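You operate a simulated robot arm through the tools that you are given. There is no shell and no other tool. Be economical: measure what you need, move in short steps, check, and stop when the job is done.

Carry out the task below with a simulated two-armed robot. There is one attempt and no reset: what you move stays moved.

TASK
Take the tea towel from the chair end of the table and hang it over the handle of the top drawer.

It is judged by the outcome, as a careful person would: the job done as asked, and still so three seconds after it is handed in. It fails if anything else is knocked over, pushed out of place, dropped, spilled or broken. Flat cloth is picked up by pressing the open fingertips on it (5 to 10 N) and closing them slowly along it; thin cloth reads only 2 to 8 mm in the jaws.

THE ROBOT
Two 7-joint arms with two-finger parallel grippers on one trunk, on a base that drives. Base frame: it is fixed to the floor where the robot stands at the start and does not move with it; the origin is under the middle of the robot, x ahead of it, y to its left, z up; the surface under the hand at the start is at about z = 750. Units: mm, rad, N and s.
The left shoulder is at the start at [20, 113, 1047], the right one opposite. With the tool pointing down near the work surface each hand reaches from about 240 to 620 mm from the robot's upright axis, wherever it stands, measured 20 degrees to its own side. Payload 1.57 kg a hand.
The tool frame of a hand sits at the grasp point between the pads (the TCP): z along the fingers, y along the line on which they close. The tips reach 30 mm beyond it. Largest opening 80 mm; finger width 17, thickness 12; the body of the gripper, 40 by 82 mm, starts 80 mm behind the TCP.
Orientation is that of the tool frame in the base frame, as a unit quaternion [w, x, y, z]. With the fingers straight down and closing along the base's y, the tool's x points along the base's -x, its y along +y and its z along -z.

THE INTERFACE
- The arms move only by the tool apply_moves. It takes "left_series", "right_series" or both (then of equal length, played together; a hand with none holds still); each is a list that holds one entry, the list of rows, each a list of 7 numbers: the shift along the base's x, y, z in mm, then the turn, a rotation vector about the base's x, y, z in rad, then the opening, from 0 (shut) to 1 (fully open). In form: [[[dx, dy, dz, ax, ay, az, hand], ...]]. A call has 1 to 8 rows; each row is the pose to reach, as a shift and turn from the pose commanded when the call began. Each row takes 0.2 s and may step no farther than 50 mm and 0.15 rad from the row before; otherwise, or with a gripper value out of range, the whole call is refused. Where a pose cannot be reached the arm comes as near as it can. A force on the tool above 40 N (or 10 N above the force at the start of the call, whichever is more), or a blocked arm, ends the call early, and 0.2 s more pass. The fingers move at their own pace (about 45 mm/s each) and stop on an object; they squeeze with about 36 N. The grip force told is the motor's: it shows also when the fingers shut on nothing. Time passes only in rows, and 0.2 s behind the last, so rows that repeat a pose let the fingers close. The reply holds the time, the measured pose of the TCP, the force on the tool along the base axes, the opening and the grip force, in the units named above and with some noise, with the torque about the TCP (base axes, N m) and any sound that the robot's microphone picked up.
- Cameras (640 x 400 px; columns grow to the right, rows downward): "scene" is now at [96.1, -2.9, 1169]; the picture's right is [-0.07, -1.00, 0.00], its down [-0.59, 0.04, -0.81] and it looks along [0.81, -0.05, -0.59] (base axes); focal length 256 px, centre (320, 200). "left" rides on the left gripper at [72, 7, -122] in its tool frame; the picture's right is [-0.09, 1.00, 0.00], its down [-0.84, -0.08, -0.54] and it looks along [-0.54, -0.05, 0.84] (tool axes); focal length 238 px, centre (320, 200). "right" rides on the right gripper at [72, -7, -122] in its tool frame; the picture's right is [0.09, 1.00, 0.00], its down [-0.84, 0.08, -0.54] and it looks along [-0.54, 0.05, 0.84] (tool axes); focal length 238 px, centre (320, 200). There is no depth. A picture from a camera that has moved, and an enlarged one, comes with that camera's place and axes in the base frame and with its lens.
- grab_frame(camera): a new picture of that camera. It takes no simulated time.
- raise_lower(by): slides the trunk up (or, below 0, down) by that many mm; the arms and the scene camera ride with it, the base frame stays. It gives what a move gives, with no picture.
- roll_base(legs): drives the robot by 1 to 6 legs, each [ahead, left, turn to the left] in mm, mm and rad, along the robot's own axes; the way and the turn of a leg run together, so that a leg with both is an arc; at most 1500 mm and 3.142 rad a leg. The arms and the cameras ride along, it lands a little off, and it stops where it bumps. It gives what a move gives.
- pan_tilt(pan, tilt): turns the head with the scene camera to pan (to the left, within 1.396 rad either way) and tilt (down, from -0.506 to 1.204), counted from straight ahead of the robot. It gives what a move gives.
- enlarge(camera, box): a new picture of the part [left, top, right, bottom] of that camera's present view, enlarged. It takes no simulated time.
- hand_in(): hands the job in; it is judged then, once.

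Work in short steps. Places have to be worked out from the pictures, the camera data and where the tool is seen: move nearer, look again, correct. Check each grasp and each placing, and mend what went wrong. You have 120 turns and 100 pictures in all, those below and enlarged ones among them. Open the grippers and draw the arms clear of the work before you hand the job in, unless the task says otherwise; then end with one line.

The tools are called after "Call:" as name(argument=value, ...) on one line, values as JSON. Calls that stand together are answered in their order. apply_moves: Moves the arms, as the interface text tells. Its arguments: {"type":"object","properties":{"left_series":{"type":"array"},"right_series":{"type":"array"}},"required":[]} The other tools are called the same way: raise_lower (by) slides the trunk up or down; roll_base (legs) drives the base; pan_tilt (pan, tilt) turns the head that bears the scene camera; grab_frame (camera) takes a picture; enlarge (camera, box) takes an enlarged picture of a part of a camera's view; hand_in () hands the job in.

At the start:

```text
time: 0.0
left_ee_pos: [414.4, 154.5, 975.3]
left_orientation: [0.0, -0.001, 1.0, 0.0]
left_contact_force: [-0.1, 0.0, 0.0]
left_torque: [0.02, 0.0, 0.0]
left_opening: 79.9
left_finger_force: 0.2
right_ee_pos: [361.1, -174.8, 917.0]
right_orientation: [0.001, 0.0, 1.0, -0.001]
right_contact_force: [0.4, -0.5, 0.4]
right_torque: [-0.01, 0.02, -0.03]
right_opening: 80.2
right_finger_force: 0.1
trunk travel left (down, up): [-100.0, 470.0]
robot x, y, heading: [-2.4, 0.7, 0.001]
head pan, tilt: [-0.068, 0.628]
```

scene: 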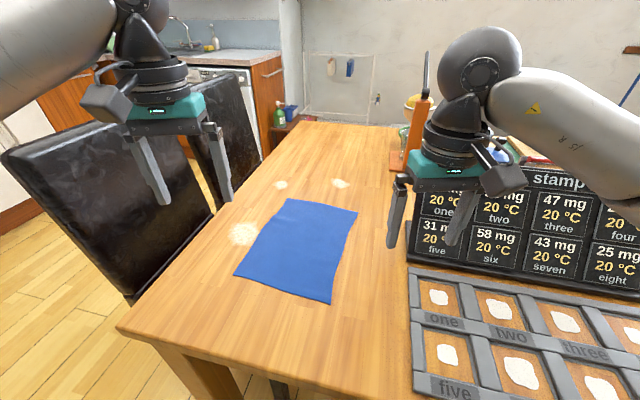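
right: 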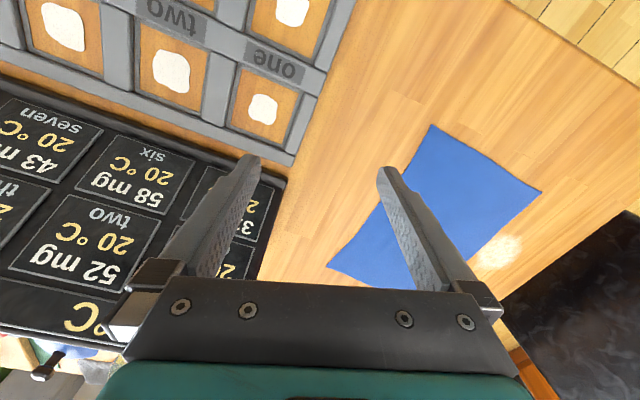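
left: 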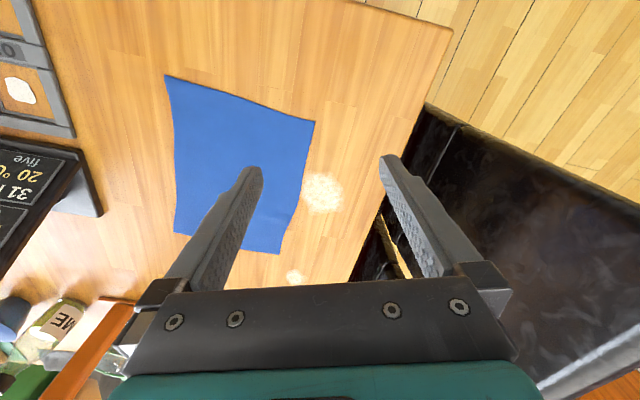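

The blue towel lies on the table near the chairs; I need to find the drawers. I look around with the head.

Call:
pan_tilt(pan=1.2, tilt=0.4)

Call:
grab_frame(camera="scene")

Call:
pan_tilt(pan=0.3, tilt=0.2)

Call:
grab_frame(camera="scene")

Call:
pan_tilt(pan=-1.0, tilt=0.4)

Call:
grab_frame(camera="scene")

```text
time: 1.4
left_ee_pos: [414.4, 153.7, 975.4]
left_orientation: [0.0, -0.001, 1.0, 0.0]
left_contact_force: [0.1, -0.1, -0.3]
left_torque: [-0.02, 0.0, 0.01]
left_opening: 80.0
left_finger_force: 0.1
right_ee_pos: [360.0, -175.5, 917.6]
right_orientation: [0.001, 0.0, 1.0, 0.0]
right_contact_force: [0.2, -0.3, -0.3]
right_torque: [-0.02, 0.01, -0.01]
right_opening: 80.0
right_finger_force: 0.1
trunk travel left (down, up): [-100.0, 470.0]
robot x, y, heading: [-2.7, 0.9, 0.001]
head pan, tilt: [1.201, 0.4]
```

```text
96 pictures are left
camera scene: at [42.4, 89.3, 1189.6], right [0.93, -0.36, 0.0], down [-0.14, -0.36, -0.92], along [0.33, 0.86, -0.39], focal length 256 px, centre (320, 200)
```

scene: 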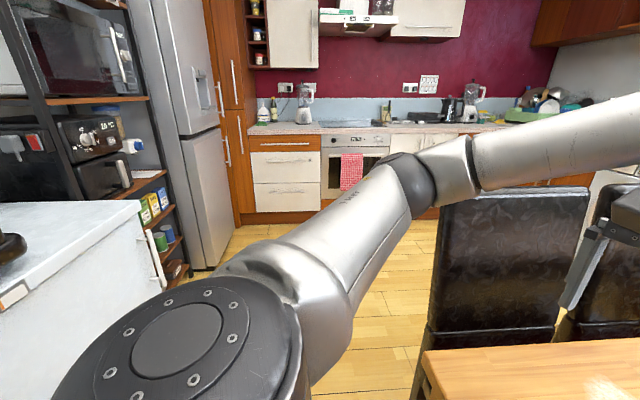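

```text
time: 2.6
left_ee_pos: [413.7, 154.9, 974.2]
left_orientation: [0.001, -0.001, 1.0, 0.0]
left_contact_force: [0.0, -0.1, -1.0]
left_torque: [0.0, 0.02, 0.04]
left_opening: 80.1
left_finger_force: 0.0
right_ee_pos: [361.3, -175.1, 916.9]
right_orientation: [0.002, 0.0, 1.0, 0.0]
right_contact_force: [-0.7, 0.1, -0.1]
right_torque: [0.02, -0.04, 0.02]
right_opening: 79.9
right_finger_force: 0.0
trunk travel left (down, up): [-100.0, 470.0]
robot x, y, heading: [-2.5, 2.9, -0.002]
head pan, tilt: [0.3, 0.201]
```

```text
95 pictures are left
camera scene: at [97.8, 30.6, 1208.2], right [0.3, -0.95, 0.0], down [-0.19, -0.06, -0.98], along [0.94, 0.29, -0.2], focal length 256 px, centre (320, 200)
```

scene: 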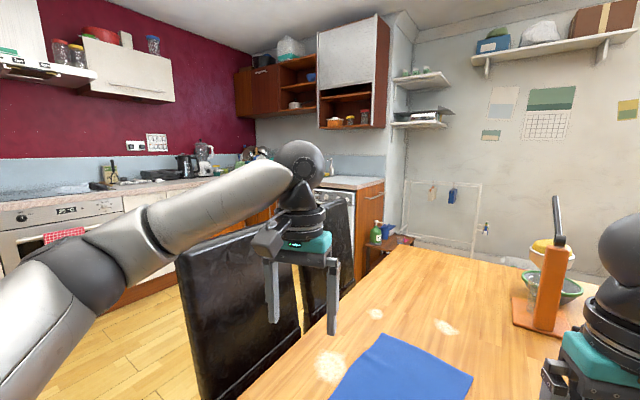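

```text
time: 4.1
left_ee_pos: [416.0, 154.5, 975.5]
left_orientation: [0.0, -0.001, 1.0, 0.0]
left_contact_force: [0.2, -0.3, -0.3]
left_torque: [0.03, 0.01, 0.02]
left_opening: 80.1
left_finger_force: 0.0
right_ee_pos: [359.8, -175.1, 917.1]
right_orientation: [0.002, 0.0, 1.0, 0.0]
right_contact_force: [0.4, -0.6, 0.2]
right_torque: [0.01, 0.03, 0.01]
right_opening: 80.0
right_finger_force: 0.1
trunk travel left (down, up): [-100.0, 470.0]
robot x, y, heading: [-0.1, 0.8, -0.004]
head pan, tilt: [-1.0, 0.4]
```

```text
94 pictures are left
camera scene: at [58.9, -74.9, 1189.6], right [-0.84, -0.54, 0.0], down [-0.21, 0.33, -0.92], along [0.5, -0.77, -0.39], focal length 256 px, centre (320, 200)
```

scene: 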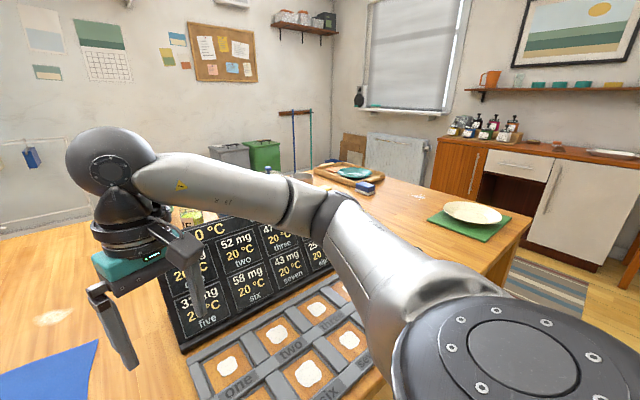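

The stack of drawers beside the oven (roughly at 620, 2450, handle z≈730) holds the target handle; the towel's near short edge runs about from (357,-36) to (433,148). I bring both hands above its near corners, part closed, and face the head to them.

Call:
apply_moves(left_series=[[[10, -15, -30, 0, 0, 0, 0.45], [20, -30, -60, 0, 0, 0, 0.45], [26, -47, -90, 0, 0, 0, 0.45], [26, -47, -120, 0, 0, 0, 0.45], [26, -47, -140, 0, 0, 0, 0.45]]], right_series=[[[0, 35, 0, 0, 0, 0, 0.45], [10, 75, -10, 0, 0, 0, 0.45], [20, 115, -30, 0, 0, 0, 0.45], [30, 150, -60, 0, 0, 0, 0.45], [30, 164, -82, 0, 0, 0, 0.45]]])

Call:
pan_tilt(pan=0, tilt=0.8)

Call:
grab_frame(camera="scene")

Call:
grab_frame(camera="left")

Call:
grab_frame(camera="right")

```text
time: 5.3
left_ee_pos: [442.1, 107.5, 833.9]
left_orientation: [0.001, -0.001, 1.0, -0.001]
left_contact_force: [0.6, -0.5, -0.5]
left_torque: [0.01, -0.01, 0.0]
left_opening: 36.1
left_finger_force: 0.1
right_ee_pos: [387.6, -11.4, 835.0]
right_orientation: [0.0, 0.001, 1.0, -0.001]
right_contact_force: [0.2, -0.3, -0.1]
right_torque: [0.01, -0.01, 0.01]
right_opening: 36.0
right_finger_force: 0.2
trunk travel left (down, up): [-100.0, 470.0]
robot x, y, heading: [0.4, -0.0, -0.003]
head pan, tilt: [-1.0, 0.4]
```

```text
time: 6.6
left_ee_pos: [442.9, 107.8, 834.5]
left_orientation: [0.001, -0.001, 1.0, 0.0]
left_contact_force: [1.0, 0.7, -0.2]
left_torque: [-0.02, 0.01, 0.0]
left_opening: 36.1
left_finger_force: 0.0
right_ee_pos: [387.5, -12.0, 834.9]
right_orientation: [0.0, 0.0, 1.0, 0.0]
right_contact_force: [-0.1, -0.1, -0.6]
right_torque: [-0.01, 0.03, -0.03]
right_opening: 35.9
right_finger_force: 0.1
trunk travel left (down, up): [-100.0, 470.0]
robot x, y, heading: [0.0, -1.0, -0.003]
head pan, tilt: [0.0, 0.799]
```

```text
93 pictures are left
camera scene: at [89.5, 2.9, 1154.6], right [0.0, -1.0, 0.0], down [-0.72, 0.0, -0.7], along [0.7, 0.0, -0.72], focal length 256 px, centre (320, 200)
```

scene: 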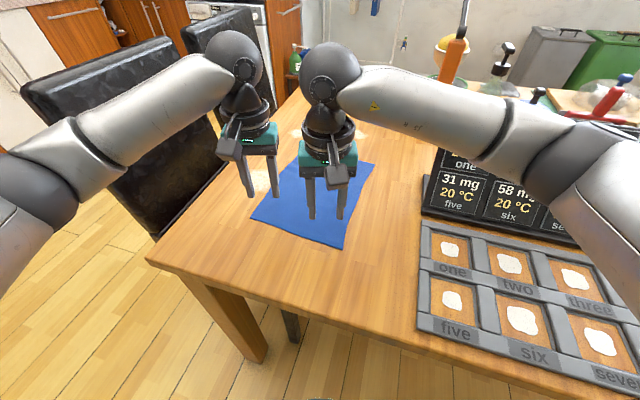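

```text
92 pictures are left
camera left: at [370.6, 113.8, 955.4], right [0.09, 1.0, 0.0], down [0.84, -0.08, 0.54], along [0.54, -0.05, -0.84], focal length 238 px, centre (320, 200)
```

left: 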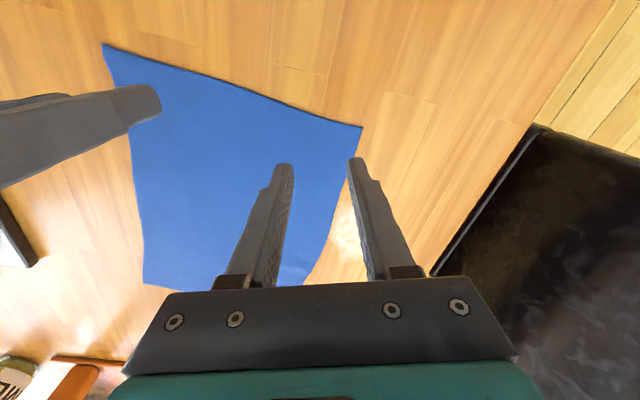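

```text
91 pictures are left
camera right: at [315.2, -18.8, 957.0], right [-0.09, 1.0, 0.0], down [0.84, 0.08, 0.54], along [0.54, 0.05, -0.84], focal length 238 px, centre (320, 200)
```

right: 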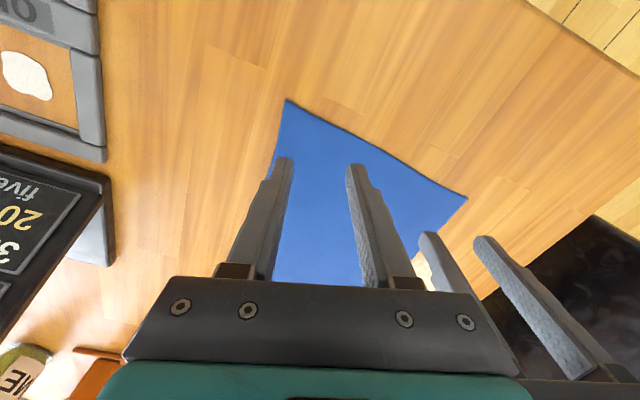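

Corner estimates are confirmed: (431,144) and (355,-43). I nudge slightly inward and descend to just above the cloth.

Call:
apply_moves(left_series=[[[-2, -5, -20, 0, 0, 0, 0.45], [-4, -10, -40, 0, 0, 0, 0.45], [-4, -10, -50, 0, 0, 0, 0.45]]], right_series=[[[-2, 1, -20, 0, 0, 0, 0.45], [-4, 2, -40, 0, 0, 0, 0.45], [-4, 2, -50, 0, 0, 0, 0.45]]])

Call:
apply_moves(left_series=[[[0, 0, -2, 0, 0, 0, 0.45], [0, 0, -4, 0, 0, 0, 0.45]]], right_series=[[[0, 0, -2, 0, 0, 0, 0.45], [0, 0, -4, 0, 0, 0, 0.45]]])

```text
time: 7.4
left_ee_pos: [439.3, 96.1, 784.3]
left_orientation: [0.0, -0.001, 1.0, 0.0]
left_contact_force: [0.0, 0.2, 0.1]
left_torque: [-0.03, -0.03, 0.01]
left_opening: 35.9
left_finger_force: 0.0
right_ee_pos: [384.7, -9.4, 784.0]
right_orientation: [0.001, 0.0, 1.0, 0.0]
right_contact_force: [0.2, 0.2, 0.5]
right_torque: [0.0, -0.01, -0.02]
right_opening: 36.0
right_finger_force: 0.0
trunk travel left (down, up): [-100.0, 470.0]
robot x, y, heading: [-4.9, -4.2, 0.001]
head pan, tilt: [0.0, 0.799]
```

```text
time: 8.0
left_ee_pos: [439.0, 96.4, 782.5]
left_orientation: [0.002, -0.001, 1.0, -0.001]
left_contact_force: [0.4, 0.2, 5.2]
left_torque: [0.11, 0.03, 0.0]
left_opening: 35.7
left_finger_force: 0.1
right_ee_pos: [385.5, -10.2, 782.6]
right_orientation: [0.001, 0.0, 1.0, 0.0]
right_contact_force: [0.7, -0.8, 2.3]
right_torque: [0.0, 0.01, -0.03]
right_opening: 35.9
right_finger_force: 0.1
trunk travel left (down, up): [-100.0, 470.0]
robot x, y, heading: [1.8, 3.1, -0.001]
head pan, tilt: [0.0, 0.799]
```

Contact made (5 N and 2 N). I press a little more and close slowly.

Call:
apply_moves(left_series=[[[0, 0, -1, 0, 0, 0, 0.45], [0, 0, -1, 0, 0, 0, 0.38], [0, 0, -1, 0, 0, 0, 0.3], [0, 0, -1, 0, 0, 0, 0.22], [0, 0, -1, 0, 0, 0, 0.14], [0, 0, -1, 0, 0, 0, 0.06], [0, 0, -1, 0, 0, 0, 0], [0, 0, -1, 0, 0, 0, 0]]], right_series=[[[0, 0, -2, 0, 0, 0, 0.45], [0, 0, -2, 0, 0, 0, 0.38], [0, 0, -2, 0, 0, 0, 0.3], [0, 0, -2, 0, 0, 0, 0.22], [0, 0, -2, 0, 0, 0, 0.14], [0, 0, -2, 0, 0, 0, 0.06], [0, 0, -2, 0, 0, 0, 0], [0, 0, -2, 0, 0, 0, 0]]])

Call:
grab_frame(camera="left")

Call:
grab_frame(camera="right")

```text
time: 9.8
left_ee_pos: [434.5, 94.6, 781.3]
left_orientation: [0.001, 0.002, 1.0, -0.002]
left_contact_force: [-3.5, -9.1, 15.5]
left_torque: [-0.23, 0.22, 0.08]
left_opening: 2.6
left_finger_force: 24.2
right_ee_pos: [384.2, -9.4, 781.8]
right_orientation: [0.004, 0.0, 1.0, 0.002]
right_contact_force: [3.1, 4.7, 24.2]
right_torque: [0.07, 0.03, 0.1]
right_opening: 2.7
right_finger_force: 24.3
trunk travel left (down, up): [-100.0, 470.0]
robot x, y, heading: [1.6, 0.0, 0.001]
head pan, tilt: [0.0, 0.799]
```

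```text
90 pictures are left
camera left: at [363.5, 101.2, 902.5], right [0.09, 1.0, 0.0], down [0.84, -0.08, 0.54], along [0.54, -0.05, -0.84], focal length 238 px, centre (320, 200)
```

left: 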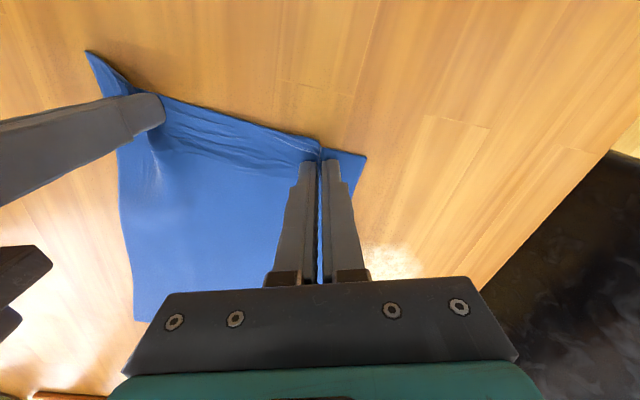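

```text
89 pictures are left
camera right: at [312.0, -16.8, 902.3], right [-0.09, 1.0, 0.0], down [0.83, 0.07, 0.55], along [0.55, 0.05, -0.84], focal length 238 px, centre (320, 200)
```

right: 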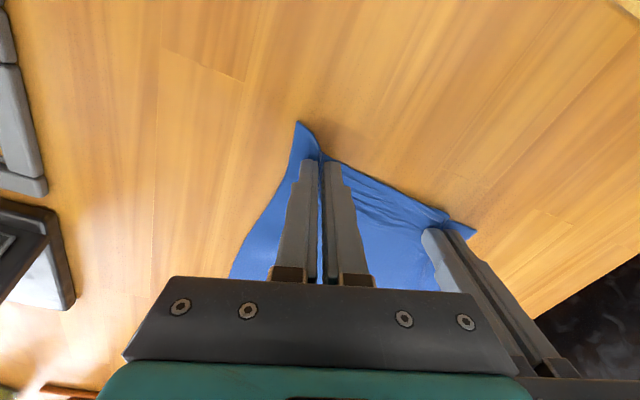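

Both hands have a fold of cloth (2.6 mm). I lift both together and look.

Call:
apply_moves(left_series=[[[0, 0, 20, 0, 0, 0, 0], [0, 0, 50, 0, 0, 0, 0], [0, 0, 90, 0, 0, 0, 0], [0, 0, 130, 0, 0, 0, 0], [0, 0, 170, 0, 0, 0, 0], [0, 0, 210, 0, 0, 0, 0], [0, 0, 250, 0, 0, 0, 0], [0, 0, 280, 0, 0, 0, 0]]], right_series=[[[0, 0, 20, 0, 0, 0, 0], [0, 0, 50, 0, 0, 0, 0], [0, 0, 90, 0, 0, 0, 0], [0, 0, 130, 0, 0, 0, 0], [0, 0, 170, 0, 0, 0, 0], [0, 0, 210, 0, 0, 0, 0], [0, 0, 250, 0, 0, 0, 0], [0, 0, 280, 0, 0, 0, 0]]])

Call:
grab_frame(camera="scene")

```text
time: 11.6
left_ee_pos: [438.6, 95.4, 1063.0]
left_orientation: [0.0, -0.001, 1.0, -0.001]
left_contact_force: [-5.7, -15.4, -0.3]
left_torque: [-0.49, 0.16, 0.1]
left_opening: 2.1
left_finger_force: 23.8
right_ee_pos: [384.9, -9.2, 1062.3]
right_orientation: [0.001, 0.001, 1.0, 0.002]
right_contact_force: [5.2, 14.6, 0.4]
right_torque: [0.45, -0.13, 0.1]
right_opening: 2.6
right_finger_force: 23.8
trunk travel left (down, up): [-100.0, 470.0]
robot x, y, heading: [0.4, -0.7, 0.003]
head pan, tilt: [0.0, 0.799]
```

```text
88 pictures are left
camera scene: at [89.1, 3.0, 1154.6], right [0.0, -1.0, 0.0], down [-0.72, 0.0, -0.7], along [0.7, 0.0, -0.72], focal length 256 px, centre (320, 200)
```

scene: 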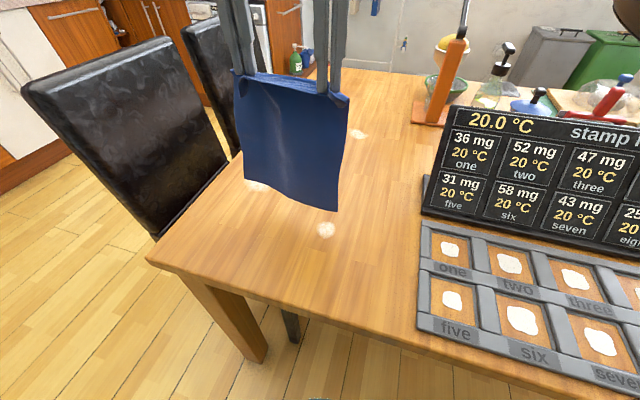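

The towel hangs spread between both hands, slightly taut. I ease the tension, set hands symmetric at x≈405, then back the base off and turn left towards the drawers.

Call:
apply_moves(left_series=[[[-10, -13, 0, 0, 0, 0, 0], [-20, -26, 0, 0, 0, 0, 0], [-33, -41, 0, 0, 0, 0, 0], [-33, -41, 0, 0, 0, 0, 0]]], right_series=[[[6, -12, 0, 0, 0, 0, 0], [12, -25, 0, 0, 0, 0, 0], [20, -45, 0, 0, 0, 0, 0], [20, -45, 0, 0, 0, 0, 0]]])

Call:
roll_base(legs=[[-150, 0, 0], [0, 0, 1.57]])

Call:
pan_tilt(pan=0, tilt=0.5)

Call:
grab_frame(camera="scene")

```text
time: 12.6
left_ee_pos: [405.5, 54.1, 1060.8]
left_orientation: [0.001, -0.001, 1.0, -0.002]
left_contact_force: [2.6, -14.2, 0.0]
left_torque: [-0.43, -0.08, 0.15]
left_opening: 2.1
left_finger_force: 23.5
right_ee_pos: [406.3, -54.3, 1059.8]
right_orientation: [0.0, 0.0, 1.0, 0.001]
right_contact_force: [-2.9, 15.0, -0.3]
right_torque: [0.46, 0.06, 0.11]
right_opening: 3.0
right_finger_force: 23.6
trunk travel left (down, up): [-100.0, 470.0]
robot x, y, heading: [-2.1, 2.8, -0.003]
head pan, tilt: [0.0, 0.799]
```

```text
time: 17.8
left_ee_pos: [-200.4, 405.0, 1061.5]
left_orientation: [0.003, -0.705, 0.71, -0.001]
left_contact_force: [15.7, 1.8, -0.7]
left_torque: [0.09, -0.47, 0.12]
left_opening: 2.1
left_finger_force: 24.2
right_ee_pos: [-91.2, 406.1, 1059.4]
right_orientation: [-0.001, -0.705, 0.709, 0.002]
right_contact_force: [-14.6, -2.8, -0.1]
right_torque: [-0.07, 0.48, 0.13]
right_opening: 2.4
right_finger_force: 23.9
trunk travel left (down, up): [-100.0, 470.0]
robot x, y, heading: [-147.4, -1.0, 1.564]
head pan, tilt: [0.0, 0.799]
```

```text
time: 18.6
left_ee_pos: [-199.5, 404.5, 1060.5]
left_orientation: [0.002, -0.706, 0.709, -0.002]
left_contact_force: [11.0, 2.1, -0.7]
left_torque: [0.06, -0.35, 0.07]
left_opening: 2.0
left_finger_force: 23.7
right_ee_pos: [-91.5, 406.7, 1058.9]
right_orientation: [-0.001, -0.706, 0.708, 0.002]
right_contact_force: [-12.1, -2.1, 0.7]
right_torque: [-0.1, 0.36, 0.07]
right_opening: 2.6
right_finger_force: 24.3
trunk travel left (down, up): [-100.0, 470.0]
robot x, y, heading: [-146.0, -0.4, 1.562]
head pan, tilt: [0.0, 0.499]
```

```text
87 pictures are left
camera scene: at [-148.7, 103.8, 1180.4], right [1.0, -0.01, 0.0], down [0.0, -0.48, -0.88], along [0.01, 0.88, -0.48], focal length 256 px, centre (320, 200)
```

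scene: 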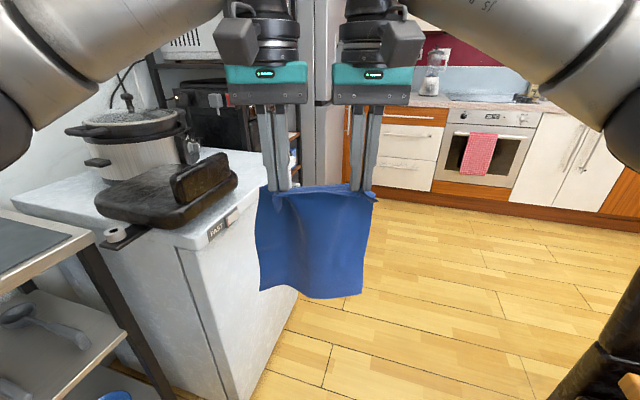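

Towel still held. The white freezer is about 300 mm to the left and the chair ahead right, so I ease the hands a bit and drive through the middle in legs, ending about a metre from the drawers.

Call:
apply_moves(left_series=[[[4, 0, 0, 0, 0, 0, 0], [4, 0, 0, 0, 0, 0, 0]]], right_series=[[[-4, 0, 0, 0, 0, 0, 0], [-4, 0, 0, 0, 0, 0, 0]]])

Call:
roll_base(legs=[[450, -190, 0], [500, 0, 0], [500, -560, 0]])

Call:
grab_frame(camera="scene")

```text
time: 19.1
left_ee_pos: [-196.1, 405.1, 1059.9]
left_orientation: [0.001, -0.706, 0.708, -0.001]
left_contact_force: [2.8, 1.3, -0.1]
left_torque: [-0.01, -0.12, -0.03]
left_opening: 2.3
left_finger_force: 23.8
right_ee_pos: [-93.6, 408.5, 1059.0]
right_orientation: [0.0, -0.704, 0.71, 0.002]
right_contact_force: [-3.5, 0.0, 0.0]
right_torque: [-0.01, 0.1, 0.04]
right_opening: 2.4
right_finger_force: 24.1
trunk travel left (down, up): [-100.0, 470.0]
robot x, y, heading: [-147.3, 0.0, 1.568]
head pan, tilt: [0.0, 0.499]
```

```text
time: 28.3
left_ee_pos: [585.9, 1854.9, 1060.0]
left_orientation: [0.002, -0.7, 0.714, 0.0]
left_contact_force: [-0.2, 1.1, 0.1]
left_torque: [0.04, -0.07, 0.01]
left_opening: 2.1
left_finger_force: 23.3
right_ee_pos: [687.3, 1854.9, 1059.5]
right_orientation: [0.0, -0.699, 0.715, 0.001]
right_contact_force: [-1.6, 0.5, 0.6]
right_torque: [-0.02, 0.04, 0.01]
right_opening: 2.7
right_finger_force: 24.0
trunk travel left (down, up): [-100.0, 470.0]
robot x, y, heading: [628.1, 1447.8, 1.546]
head pan, tilt: [0.0, 0.499]
```

```text
86 pictures are left
camera scene: at [627.9, 1552.6, 1180.5], right [1.0, -0.02, 0.0], down [-0.01, -0.48, -0.88], along [0.02, 0.88, -0.48], focal length 256 px, centre (320, 200)
```

scene: 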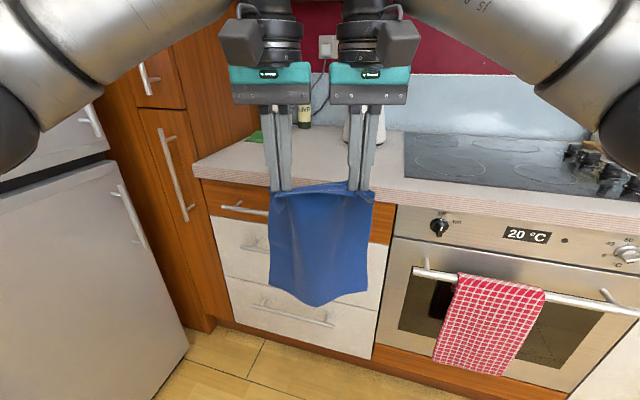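

The top drawer's bar handle is partly hidden behind the towel. I shift both hands right to see it.

Call:
apply_moves(left_series=[[[40, 0, 0, 0, 0, 0, 0], [80, 0, 0, 0, 0, 0, 0], [120, 0, 0, 0, 0, 0, 0], [150, 0, 0, 0, 0, 0, 0]]], right_series=[[[40, 0, 0, 0, 0, 0, 0], [80, 0, 0, 0, 0, 0, 0], [120, 0, 0, 0, 0, 0, 0], [150, 0, 0, 0, 0, 0, 0]]])

Call:
enlarge(camera="scene", box=[180, 130, 420, 280])

```text
time: 29.3
left_ee_pos: [735.4, 1855.1, 1063.3]
left_orientation: [0.003, -0.7, 0.714, 0.0]
left_contact_force: [3.8, 0.2, -0.1]
left_torque: [-0.02, -0.11, 0.04]
left_opening: 1.9
left_finger_force: 23.8
right_ee_pos: [840.1, 1855.9, 1061.6]
right_orientation: [0.0, -0.7, 0.714, 0.001]
right_contact_force: [-3.2, -1.3, -0.4]
right_torque: [-0.04, 0.15, 0.01]
right_opening: 3.0
right_finger_force: 23.7
trunk travel left (down, up): [-100.0, 470.0]
robot x, y, heading: [623.6, 1447.5, 1.55]
head pan, tilt: [0.0, 0.499]
```

```text
2.67 times, centred on (300, 205) of scene
camera zoom: at [628.4, 1552.3, 1180.5], right [1.0, -0.02, 0.0], down [-0.01, -0.48, -0.88], along [0.02, 0.88, -0.48], focal length 682 px, centre (373, 187)
```

zoom: 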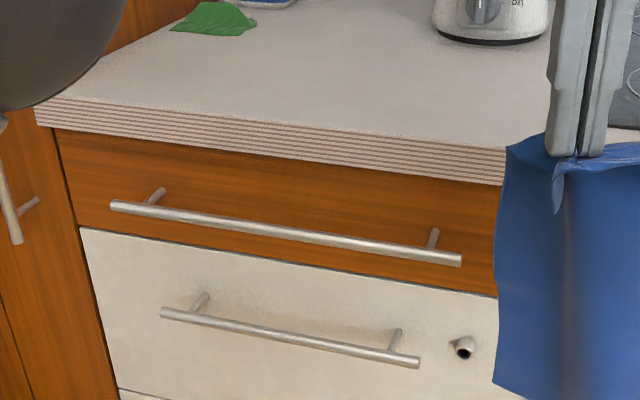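

The bar is about 400 mm long, centred near (540, 2180, 785), and the cabinet front is rotated about -17°. I bring the hands back, strafe left and turn to face it squarely.

Call:
apply_moves(left_series=[[[-40, 0, 0, 0, 0, 0, 0], [-80, 0, 0, 0, 0, 0, 0], [-120, 0, 0, 0, 0, 0, 0], [-150, 0, 0, 0, 0, 0, 0]]], right_series=[[[-40, 0, 0, 0, 0, 0, 0], [-80, 0, 0, 0, 0, 0, 0], [-120, 0, 0, 0, 0, 0, 0], [-150, 0, 0, 0, 0, 0, 0]]])

Call:
roll_base(legs=[[0, 300, 0], [0, 0, -0.29]])

Call:
grab_frame(camera="scene")

```text
time: 30.3
left_ee_pos: [584.2, 1854.3, 1061.3]
left_orientation: [0.003, -0.699, 0.715, -0.002]
left_contact_force: [2.4, 0.6, -0.2]
left_torque: [0.06, -0.09, 0.01]
left_opening: 2.1
left_finger_force: 23.7
right_ee_pos: [685.7, 1856.4, 1062.7]
right_orientation: [0.0, -0.699, 0.715, 0.001]
right_contact_force: [-1.8, -0.9, 0.6]
right_torque: [-0.06, 0.09, -0.04]
right_opening: 2.6
right_finger_force: 23.7
trunk travel left (down, up): [-100.0, 470.0]
robot x, y, heading: [629.3, 1451.0, 1.551]
head pan, tilt: [0.0, 0.499]
```

```text
time: 33.3
left_ee_pos: [405.4, 1854.9, 1061.0]
left_orientation: [0.001, -0.586, 0.81, -0.001]
left_contact_force: [2.5, 0.3, -0.2]
left_torque: [0.02, -0.04, 0.05]
left_opening: 1.9
left_finger_force: 23.5
right_ee_pos: [502.8, 1829.6, 1063.9]
right_orientation: [-0.001, -0.586, 0.81, 0.001]
right_contact_force: [-1.7, 0.0, 0.5]
right_torque: [-0.02, 0.1, 0.03]
right_opening: 2.6
right_finger_force: 23.3
trunk travel left (down, up): [-100.0, 470.0]
robot x, y, heading: [327.2, 1457.7, 1.253]
head pan, tilt: [0.0, 0.499]
```

```text
84 pictures are left
camera scene: at [357.6, 1555.0, 1180.5], right [0.95, -0.31, 0.0], down [-0.15, -0.45, -0.88], along [0.27, 0.83, -0.48], focal length 256 px, centre (320, 200)
```

scene: 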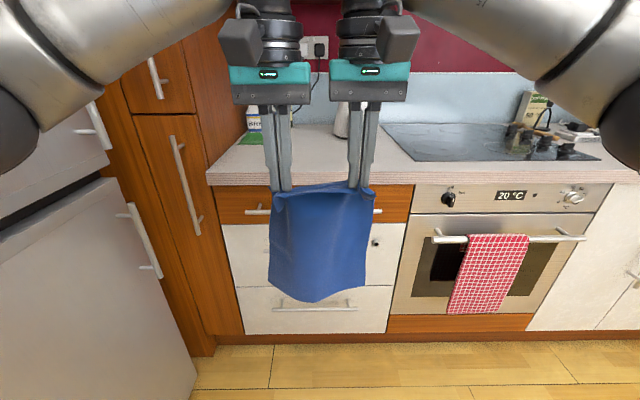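

Now square to the cabinet. I raise the trunk 150 mm for parallax on the bar's height and for clearance.

Call:
raise_lower(by=120)

Call:
grab_frame(camera="scene")

Call:
enlarge(camera="scene", box=[200, 200, 440, 350])

```text
time: 34.8
left_ee_pos: [405.5, 1856.0, 1179.3]
left_orientation: [0.003, -0.587, 0.81, -0.002]
left_contact_force: [2.9, -0.4, 0.2]
left_torque: [-0.02, -0.11, 0.04]
left_opening: 1.9
left_finger_force: 23.8
right_ee_pos: [502.7, 1828.7, 1182.8]
right_orientation: [-0.001, -0.586, 0.81, 0.002]
right_contact_force: [-1.5, 0.6, -0.6]
right_torque: [0.0, 0.05, 0.02]
right_opening: 2.6
right_finger_force: 23.9
trunk travel left (down, up): [-220.0, 350.0]
robot x, y, heading: [323.2, 1453.6, 1.252]
head pan, tilt: [0.0, 0.499]
```

```text
83 pictures are left
camera scene: at [357.6, 1555.1, 1300.4], right [0.95, -0.31, 0.0], down [-0.15, -0.45, -0.88], along [0.27, 0.83, -0.48], focal length 256 px, centre (320, 200)
```

scene: 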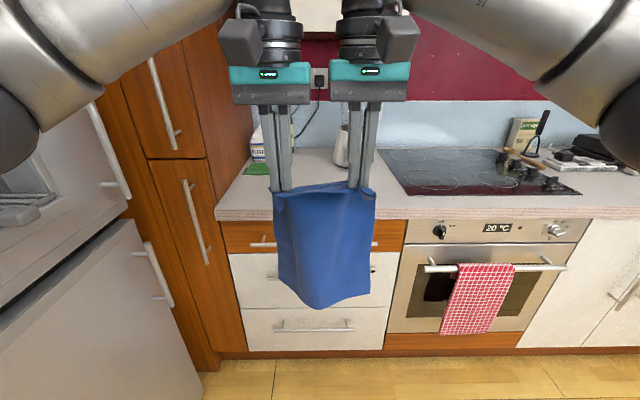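

```text
2.67 times, centred on (320, 275) of scene
camera zoom: at [357.6, 1555.1, 1300.4], right [0.95, -0.31, 0.0], down [-0.15, -0.45, -0.88], along [0.27, 0.83, -0.48], focal length 682 px, centre (320, 0)
```

zoom: 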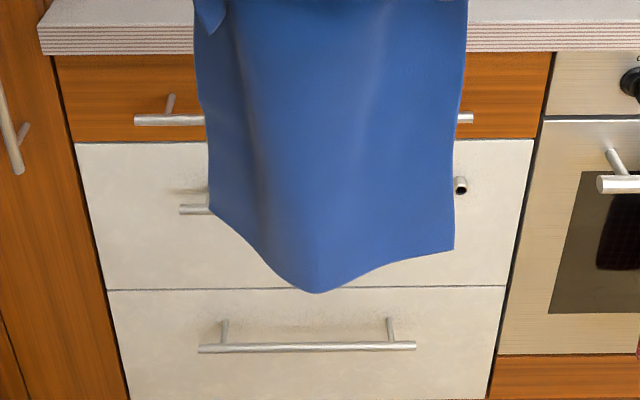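

Bar at about z=800, 736 mm ahead of the axis and ~20 mm left of the towel's middle, standing ~45 mm off the front. I drive 230 ahead and 21 left, which leaves the towel ~95 mm short of the bar.

Call:
roll_base(legs=[[230, 21, 0]])

Call:
pan_tilt(pan=0, tilt=0.85)

Call:
grab_frame(camera="scene")

Call:
grab_frame(camera="left")

```text
time: 36.5
left_ee_pos: [457.2, 2078.1, 1179.8]
left_orientation: [0.002, -0.587, 0.81, -0.001]
left_contact_force: [2.1, 0.6, -0.1]
left_torque: [-0.05, -0.07, 0.06]
left_opening: 2.0
left_finger_force: 23.3
right_ee_pos: [555.4, 2051.5, 1182.9]
right_orientation: [0.0, -0.586, 0.81, 0.002]
right_contact_force: [-2.1, 0.0, 0.0]
right_torque: [-0.01, 0.07, 0.05]
right_opening: 2.3
right_finger_force: 24.1
trunk travel left (down, up): [-220.0, 350.0]
robot x, y, heading: [377.4, 1677.6, 1.254]
head pan, tilt: [0.0, 0.499]
```

```text
time: 37.3
left_ee_pos: [456.9, 2077.5, 1180.0]
left_orientation: [0.003, -0.587, 0.81, -0.002]
left_contact_force: [1.9, -0.4, 0.4]
left_torque: [0.02, -0.04, 0.02]
left_opening: 2.2
left_finger_force: 23.8
right_ee_pos: [553.3, 2049.8, 1183.5]
right_orientation: [0.0, -0.587, 0.81, 0.002]
right_contact_force: [-0.8, 0.4, -0.1]
right_torque: [0.01, 0.09, 0.05]
right_opening: 2.7
right_finger_force: 23.4
trunk travel left (down, up): [-220.0, 350.0]
robot x, y, heading: [376.3, 1679.0, 1.252]
head pan, tilt: [0.0, 0.85]
```

```text
81 pictures are left
camera scene: at [404.5, 1764.4, 1270.6], right [0.95, -0.31, 0.0], down [-0.24, -0.71, -0.66], along [0.21, 0.63, -0.75], focal length 256 px, centre (320, 200)
```

scene: 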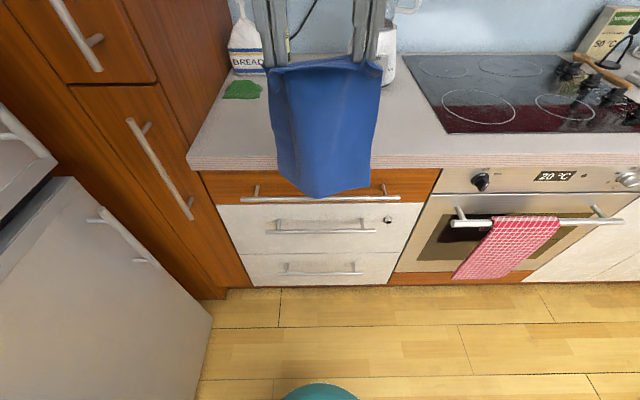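

```text
80 pictures are left
camera left: at [427.7, 2010.9, 1301.6], right [-0.92, 0.4, 0.0], down [0.33, 0.77, 0.54], along [0.22, 0.5, -0.84], focal length 238 px, centre (320, 200)
```

left: 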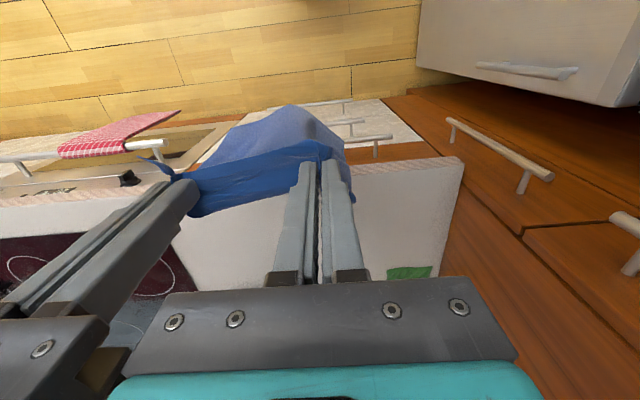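

Bar now ~510 mm ahead of the axis at z≈795, laterally centred on the towel, and the counter is nearly flush with the front. I drive 40 more, then move the hands ahead so the cloth hangs ~20 mm behind the bar line (forward unit is (0.313, 0.950)).

Call:
roll_base(legs=[[40, 0, 0]])

Call:
apply_moves(left_series=[[[7, 20, 0, 0, 0, 0, 0], [13, 40, 0, 0, 0, 0, 0], [20, 60, 0, 0, 0, 0, 0], [26, 79, 0, 0, 0, 0, 0], [26, 79, 0, 0, 0, 0, 0]]], right_series=[[[7, 20, 0, 0, 0, 0, 0], [13, 40, 0, 0, 0, 0, 0], [19, 58, 0, 0, 0, 0, 0], [25, 76, 0, 0, 0, 0, 0], [25, 76, 0, 0, 0, 0, 0]]])

Call:
grab_frame(camera="scene")

Call:
grab_frame(camera="right")

```text
time: 38.2
left_ee_pos: [470.4, 2118.0, 1179.4]
left_orientation: [0.002, -0.585, 0.811, -0.002]
left_contact_force: [2.3, 0.8, 0.2]
left_torque: [-0.06, -0.02, 0.0]
left_opening: 1.9
left_finger_force: 23.5
right_ee_pos: [568.1, 2091.1, 1183.0]
right_orientation: [0.001, -0.585, 0.811, 0.002]
right_contact_force: [-2.2, 0.3, 0.1]
right_torque: [-0.03, 0.06, 0.05]
right_opening: 2.7
right_finger_force: 24.4
trunk travel left (down, up): [-220.0, 350.0]
robot x, y, heading: [389.7, 1716.1, 1.249]
head pan, tilt: [0.0, 0.85]
```

```text
time: 39.4
left_ee_pos: [496.9, 2194.3, 1179.9]
left_orientation: [0.002, -0.585, 0.811, -0.001]
left_contact_force: [0.8, -0.1, -0.5]
left_torque: [0.01, -0.04, 0.01]
left_opening: 2.0
left_finger_force: 24.1
right_ee_pos: [592.2, 2162.8, 1183.6]
right_orientation: [0.001, -0.586, 0.81, 0.001]
right_contact_force: [-1.1, -0.3, 0.2]
right_torque: [0.0, -0.01, 0.0]
right_opening: 2.4
right_finger_force: 23.9
trunk travel left (down, up): [-220.0, 350.0]
robot x, y, heading: [388.5, 1712.9, 1.248]
head pan, tilt: [0.0, 0.85]
```

```text
79 pictures are left
camera scene: at [417.4, 1802.8, 1270.5], right [0.95, -0.32, 0.0], down [-0.24, -0.71, -0.66], along [0.21, 0.63, -0.75], focal length 256 px, centre (320, 200)
```

scene: 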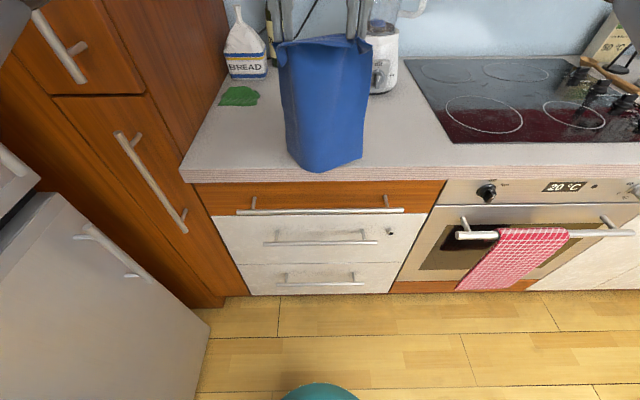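

```text
78 pictures are left
camera right: at [574.8, 2092.1, 1304.8], right [-0.97, 0.23, 0.0], down [0.19, 0.82, 0.54], along [0.12, 0.53, -0.84], focal length 238 px, centre (320, 200)
```

right: 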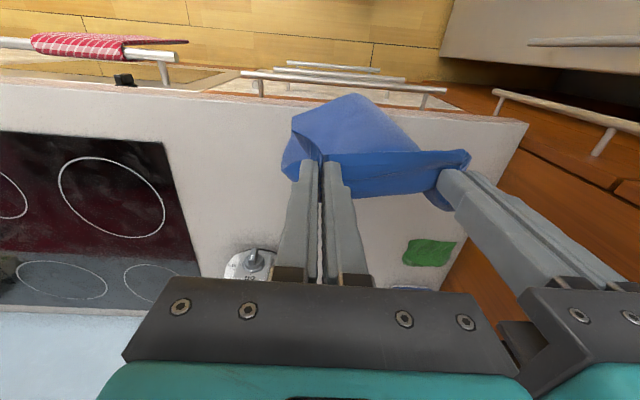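

The cloth bottom hangs at ~477 ahead, the bar at ~467, the counter edge at ~509. I go 7 mm further ahead and lower 85 mm, then check before entering the gap.

Call:
apply_moves(left_series=[[[2, 7, 0, 0, 0, 0, 0], [2, 7, -20, 0, 0, 0, 0], [2, 7, -42, 0, 0, 0, 0], [2, 7, -64, 0, 0, 0, 0], [2, 7, -82, 0, 0, 0, 0], [2, 7, -82, 0, 0, 0, 0]]], right_series=[[[2, 7, 0, 0, 0, 0, 0], [2, 7, -20, 0, 0, 0, 0], [2, 7, -42, 0, 0, 0, 0], [2, 7, -64, 0, 0, 0, 0], [2, 7, -85, 0, 0, 0, 0], [2, 7, -85, 0, 0, 0, 0]]])

Call:
enlarge(camera="scene", box=[200, 80, 440, 230])

Call:
grab_frame(camera="right")

```text
time: 40.8
left_ee_pos: [499.3, 2201.7, 1098.1]
left_orientation: [0.002, -0.586, 0.81, -0.001]
left_contact_force: [1.2, 0.0, 0.1]
left_torque: [0.01, 0.0, 0.02]
left_opening: 2.2
left_finger_force: 23.5
right_ee_pos: [594.9, 2171.0, 1100.8]
right_orientation: [0.001, -0.585, 0.811, 0.002]
right_contact_force: [-0.2, -0.1, 0.2]
right_torque: [0.03, 0.02, 0.01]
right_opening: 2.6
right_finger_force: 23.3
trunk travel left (down, up): [-220.0, 350.0]
robot x, y, heading: [392.6, 1716.4, 1.254]
head pan, tilt: [0.0, 0.85]
```

```text
2.67 times, centred on (320, 155) of scene
camera zoom: at [417.4, 1802.8, 1270.6], right [0.95, -0.32, 0.0], down [-0.24, -0.71, -0.66], along [0.21, 0.63, -0.75], focal length 682 px, centre (320, 320)
```

zoom: 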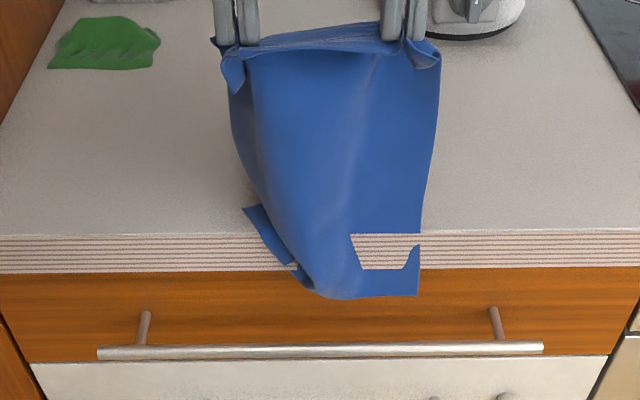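

```text
76 pictures are left
camera right: at [578.6, 2099.4, 1222.0], right [-0.97, 0.23, 0.0], down [0.19, 0.82, 0.54], along [0.12, 0.53, -0.84], focal length 238 px, centre (320, 200)
```

right: 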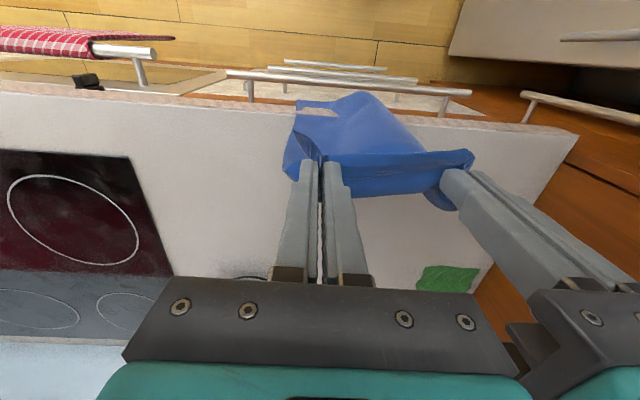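

The cloth's ends touch the counter edge, which stands only ~20 mm behind the bar. I lift 75, move 11 mm back, let it settle and lower again.

Call:
apply_moves(left_series=[[[0, 0, 40, 0, 0, 0, 0], [0, 0, 75, 0, 0, 0, 0], [-3, -10, 75, 0, 0, 0, 0], [-3, -10, 75, 0, 0, 0, 0], [-3, -10, 50, 0, 0, 0, 0], [-3, -10, 25, 0, 0, 0, 0], [-3, -10, 5, 0, 0, 0, 0], [-3, -10, 5, 0, 0, 0, 0]]], right_series=[[[0, 0, 40, 0, 0, 0, 0], [0, 0, 75, 0, 0, 0, 0], [-3, -10, 75, 0, 0, 0, 0], [-3, -10, 75, 0, 0, 0, 0], [-3, -10, 50, 0, 0, 0, 0], [-3, -10, 25, 0, 0, 0, 0], [-3, -10, 5, 0, 0, 0, 0], [-3, -10, 5, 0, 0, 0, 0]]])

Call:
enlarge(camera="scene", box=[200, 80, 440, 230])

Call:
grab_frame(camera="right")

```text
time: 42.6
left_ee_pos: [495.2, 2190.6, 1106.0]
left_orientation: [0.002, -0.586, 0.811, -0.003]
left_contact_force: [0.7, 0.5, 0.2]
left_torque: [0.01, -0.04, 0.01]
left_opening: 2.2
left_finger_force: 23.9
right_ee_pos: [588.9, 2162.6, 1102.6]
right_orientation: [0.0, -0.585, 0.811, 0.003]
right_contact_force: [-0.4, -0.7, 0.3]
right_torque: [-0.03, 0.05, 0.05]
right_opening: 2.4
right_finger_force: 24.0
trunk travel left (down, up): [-220.0, 350.0]
robot x, y, heading: [389.7, 1720.4, 1.255]
head pan, tilt: [0.0, 0.85]
```

```text
2.67 times, centred on (320, 155) of scene
camera zoom: at [417.4, 1802.8, 1270.6], right [0.95, -0.32, 0.0], down [-0.24, -0.71, -0.66], along [0.21, 0.63, -0.75], focal length 682 px, centre (320, 320)
```

zoom: 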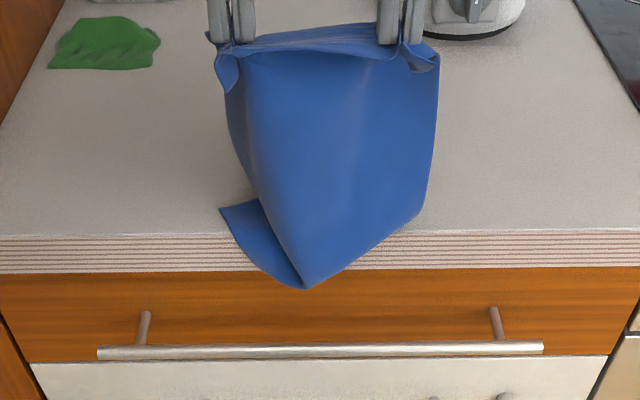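

```text
74 pictures are left
camera right: at [573.1, 2091.8, 1224.1], right [-0.97, 0.23, 0.0], down [0.19, 0.82, 0.54], along [0.12, 0.53, -0.84], focal length 238 px, centre (320, 200)
```

right: 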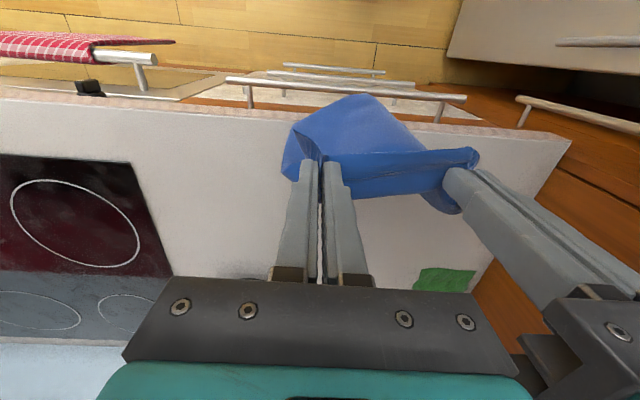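

The side flaps curl back and landed on the counter. I lift, back off 60 mm clear of the counter, lower until the bottom is just above bar height, and then will move in under the counter.

Call:
apply_moves(left_series=[[[0, 0, 40, 0, 0, 0, 0], [-5, -15, 55, 0, 0, 0, 0], [-20, -50, 55, 0, 0, 0, 0], [-22, -56, 30, 0, 0, 0, 0], [-22, -56, -5, 0, 0, 0, 0], [-22, -56, -35, 0, 0, 0, 0], [-22, -56, -54, 0, 0, 0, 0], [-22, -56, -54, 0, 0, 0, 0]]], right_series=[[[0, 0, 40, 0, 0, 0, 0], [-3, -16, 55, 0, 0, 0, 0], [-15, -54, 55, 0, 0, 0, 0], [-16, -58, 30, 0, 0, 0, 0], [-16, -58, -5, 0, 0, 0, 0], [-16, -58, -35, 0, 0, 0, 0], [-16, -58, -54, 0, 0, 0, 0], [-16, -58, -54, 0, 0, 0, 0]]])

Call:
enlarge(camera="scene", box=[200, 80, 440, 230])

Call:
grab_frame(camera="right")

Call:
grab_frame(camera="left")

```text
time: 44.4
left_ee_pos: [473.9, 2136.5, 1049.4]
left_orientation: [0.003, -0.585, 0.811, -0.002]
left_contact_force: [11.7, -1.4, 0.9]
left_torque: [-0.04, -0.36, 0.1]
left_opening: 2.1
left_finger_force: 23.6
right_ee_pos: [574.5, 2102.4, 1051.8]
right_orientation: [0.001, -0.587, 0.81, 0.002]
right_contact_force: [-11.3, 1.4, -0.7]
right_torque: [0.01, 0.36, 0.14]
right_opening: 2.8
right_finger_force: 23.8
trunk travel left (down, up): [-220.0, 350.0]
robot x, y, heading: [385.4, 1716.7, 1.25]
head pan, tilt: [0.0, 0.85]
```

```text
2.67 times, centred on (320, 155) of scene
camera zoom: at [417.4, 1802.9, 1270.6], right [0.95, -0.32, 0.0], down [-0.24, -0.71, -0.66], along [0.21, 0.63, -0.75], focal length 682 px, centre (320, 320)
```

zoom: 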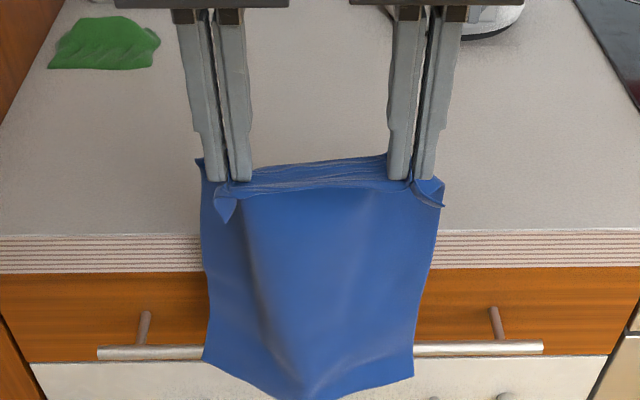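

```text
72 pictures are left
camera right: at [559.3, 2030.3, 1171.9], right [-0.97, 0.23, 0.0], down [0.19, 0.82, 0.55], along [0.12, 0.53, -0.84], focal length 238 px, centre (320, 200)
```

right: 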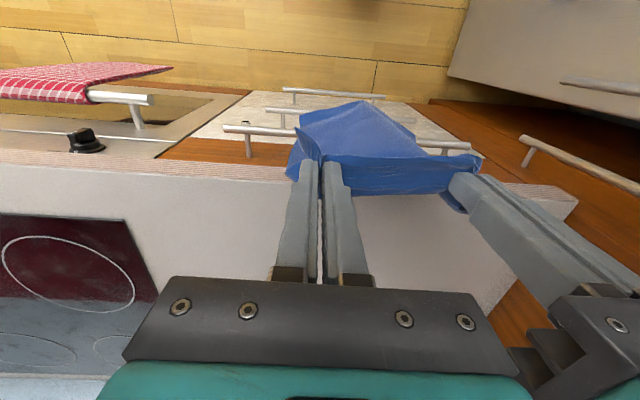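

```text
71 pictures are left
camera left: at [443.9, 2069.5, 1170.1], right [-0.92, 0.4, -0.01], down [0.33, 0.77, 0.55], along [0.22, 0.5, -0.84], focal length 238 px, centre (320, 200)
```

left: 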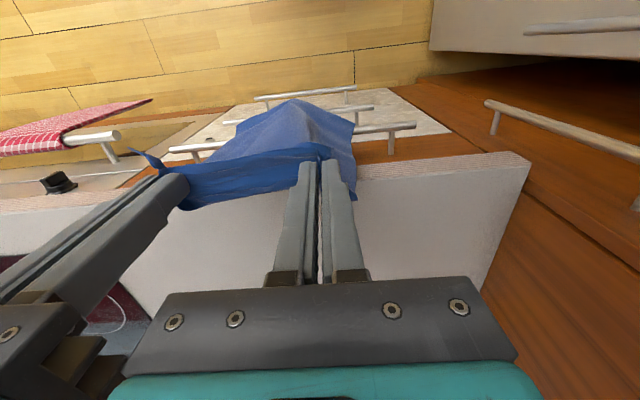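

Now flat, with the corners at z≈826 and the middle ≈813, between the bar (795) and the counter underside (~877). I raise 15 and move slowly ahead 63 into the slot.

Call:
apply_moves(left_series=[[[0, 0, 15, 0, 0, 0, 0], [4, 12, 15, 0, 0, 0, 0], [8, 24, 15, 0, 0, 0, 0], [12, 36, 15, 0, 0, 0, 0], [16, 48, 15, 0, 0, 0, 0], [20, 58, 15, 0, 0, 0, 0], [20, 60, 15, 0, 0, 0, 0], [20, 60, 15, 0, 0, 0, 0]]], right_series=[[[0, 0, 15, 0, 0, 0, 0], [4, 12, 15, 0, 0, 0, 0], [8, 24, 15, 0, 0, 0, 0], [12, 36, 15, 0, 0, 0, 0], [16, 48, 15, 0, 0, 0, 0], [20, 58, 15, 0, 0, 0, 0], [20, 60, 15, 0, 0, 0, 0], [20, 60, 15, 0, 0, 0, 0]]])

Call:
enlarge(camera="scene", box=[200, 80, 440, 230])

Call:
grab_frame(camera="right")

```text
time: 46.2
left_ee_pos: [492.2, 2194.4, 1064.1]
left_orientation: [0.003, -0.585, 0.811, -0.002]
left_contact_force: [12.4, -1.7, -0.3]
left_torque: [-0.05, -0.38, 0.14]
left_opening: 2.1
left_finger_force: 24.8
right_ee_pos: [597.3, 2163.7, 1063.7]
right_orientation: [0.0, -0.586, 0.811, 0.002]
right_contact_force: [-13.7, 1.6, -0.1]
right_torque: [0.02, 0.35, 0.12]
right_opening: 2.5
right_finger_force: 23.8
trunk travel left (down, up): [-220.0, 350.0]
robot x, y, heading: [390.5, 1720.4, 1.251]
head pan, tilt: [0.0, 0.85]
```

```text
2.67 times, centred on (320, 155) of scene
camera zoom: at [417.4, 1802.9, 1270.5], right [0.95, -0.32, 0.0], down [-0.24, -0.71, -0.66], along [0.21, 0.63, -0.75], focal length 682 px, centre (320, 320)
```

zoom: 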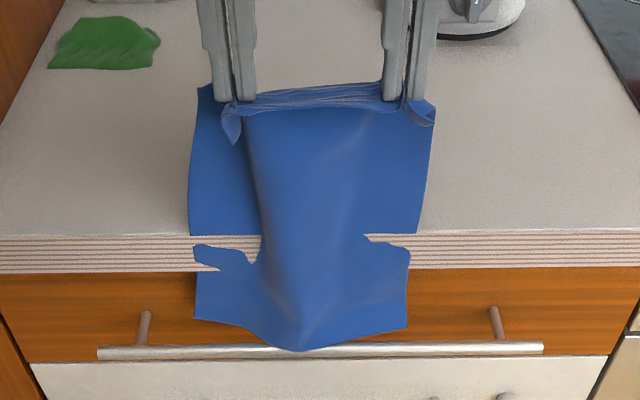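

```text
69 pictures are left
camera right: at [579.5, 2092.1, 1185.3], right [-0.97, 0.23, 0.0], down [0.19, 0.82, 0.54], along [0.12, 0.53, -0.84], focal length 238 px, centre (320, 200)
```

right: 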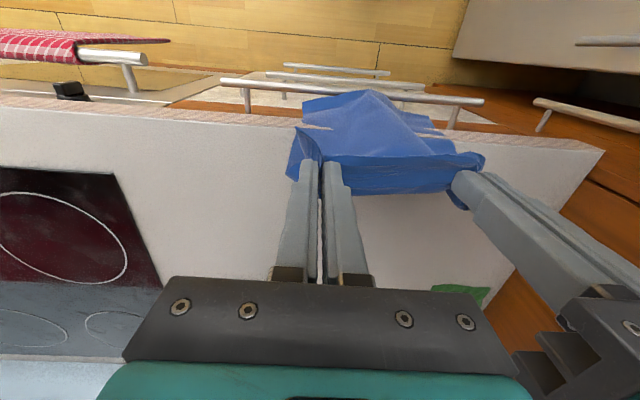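

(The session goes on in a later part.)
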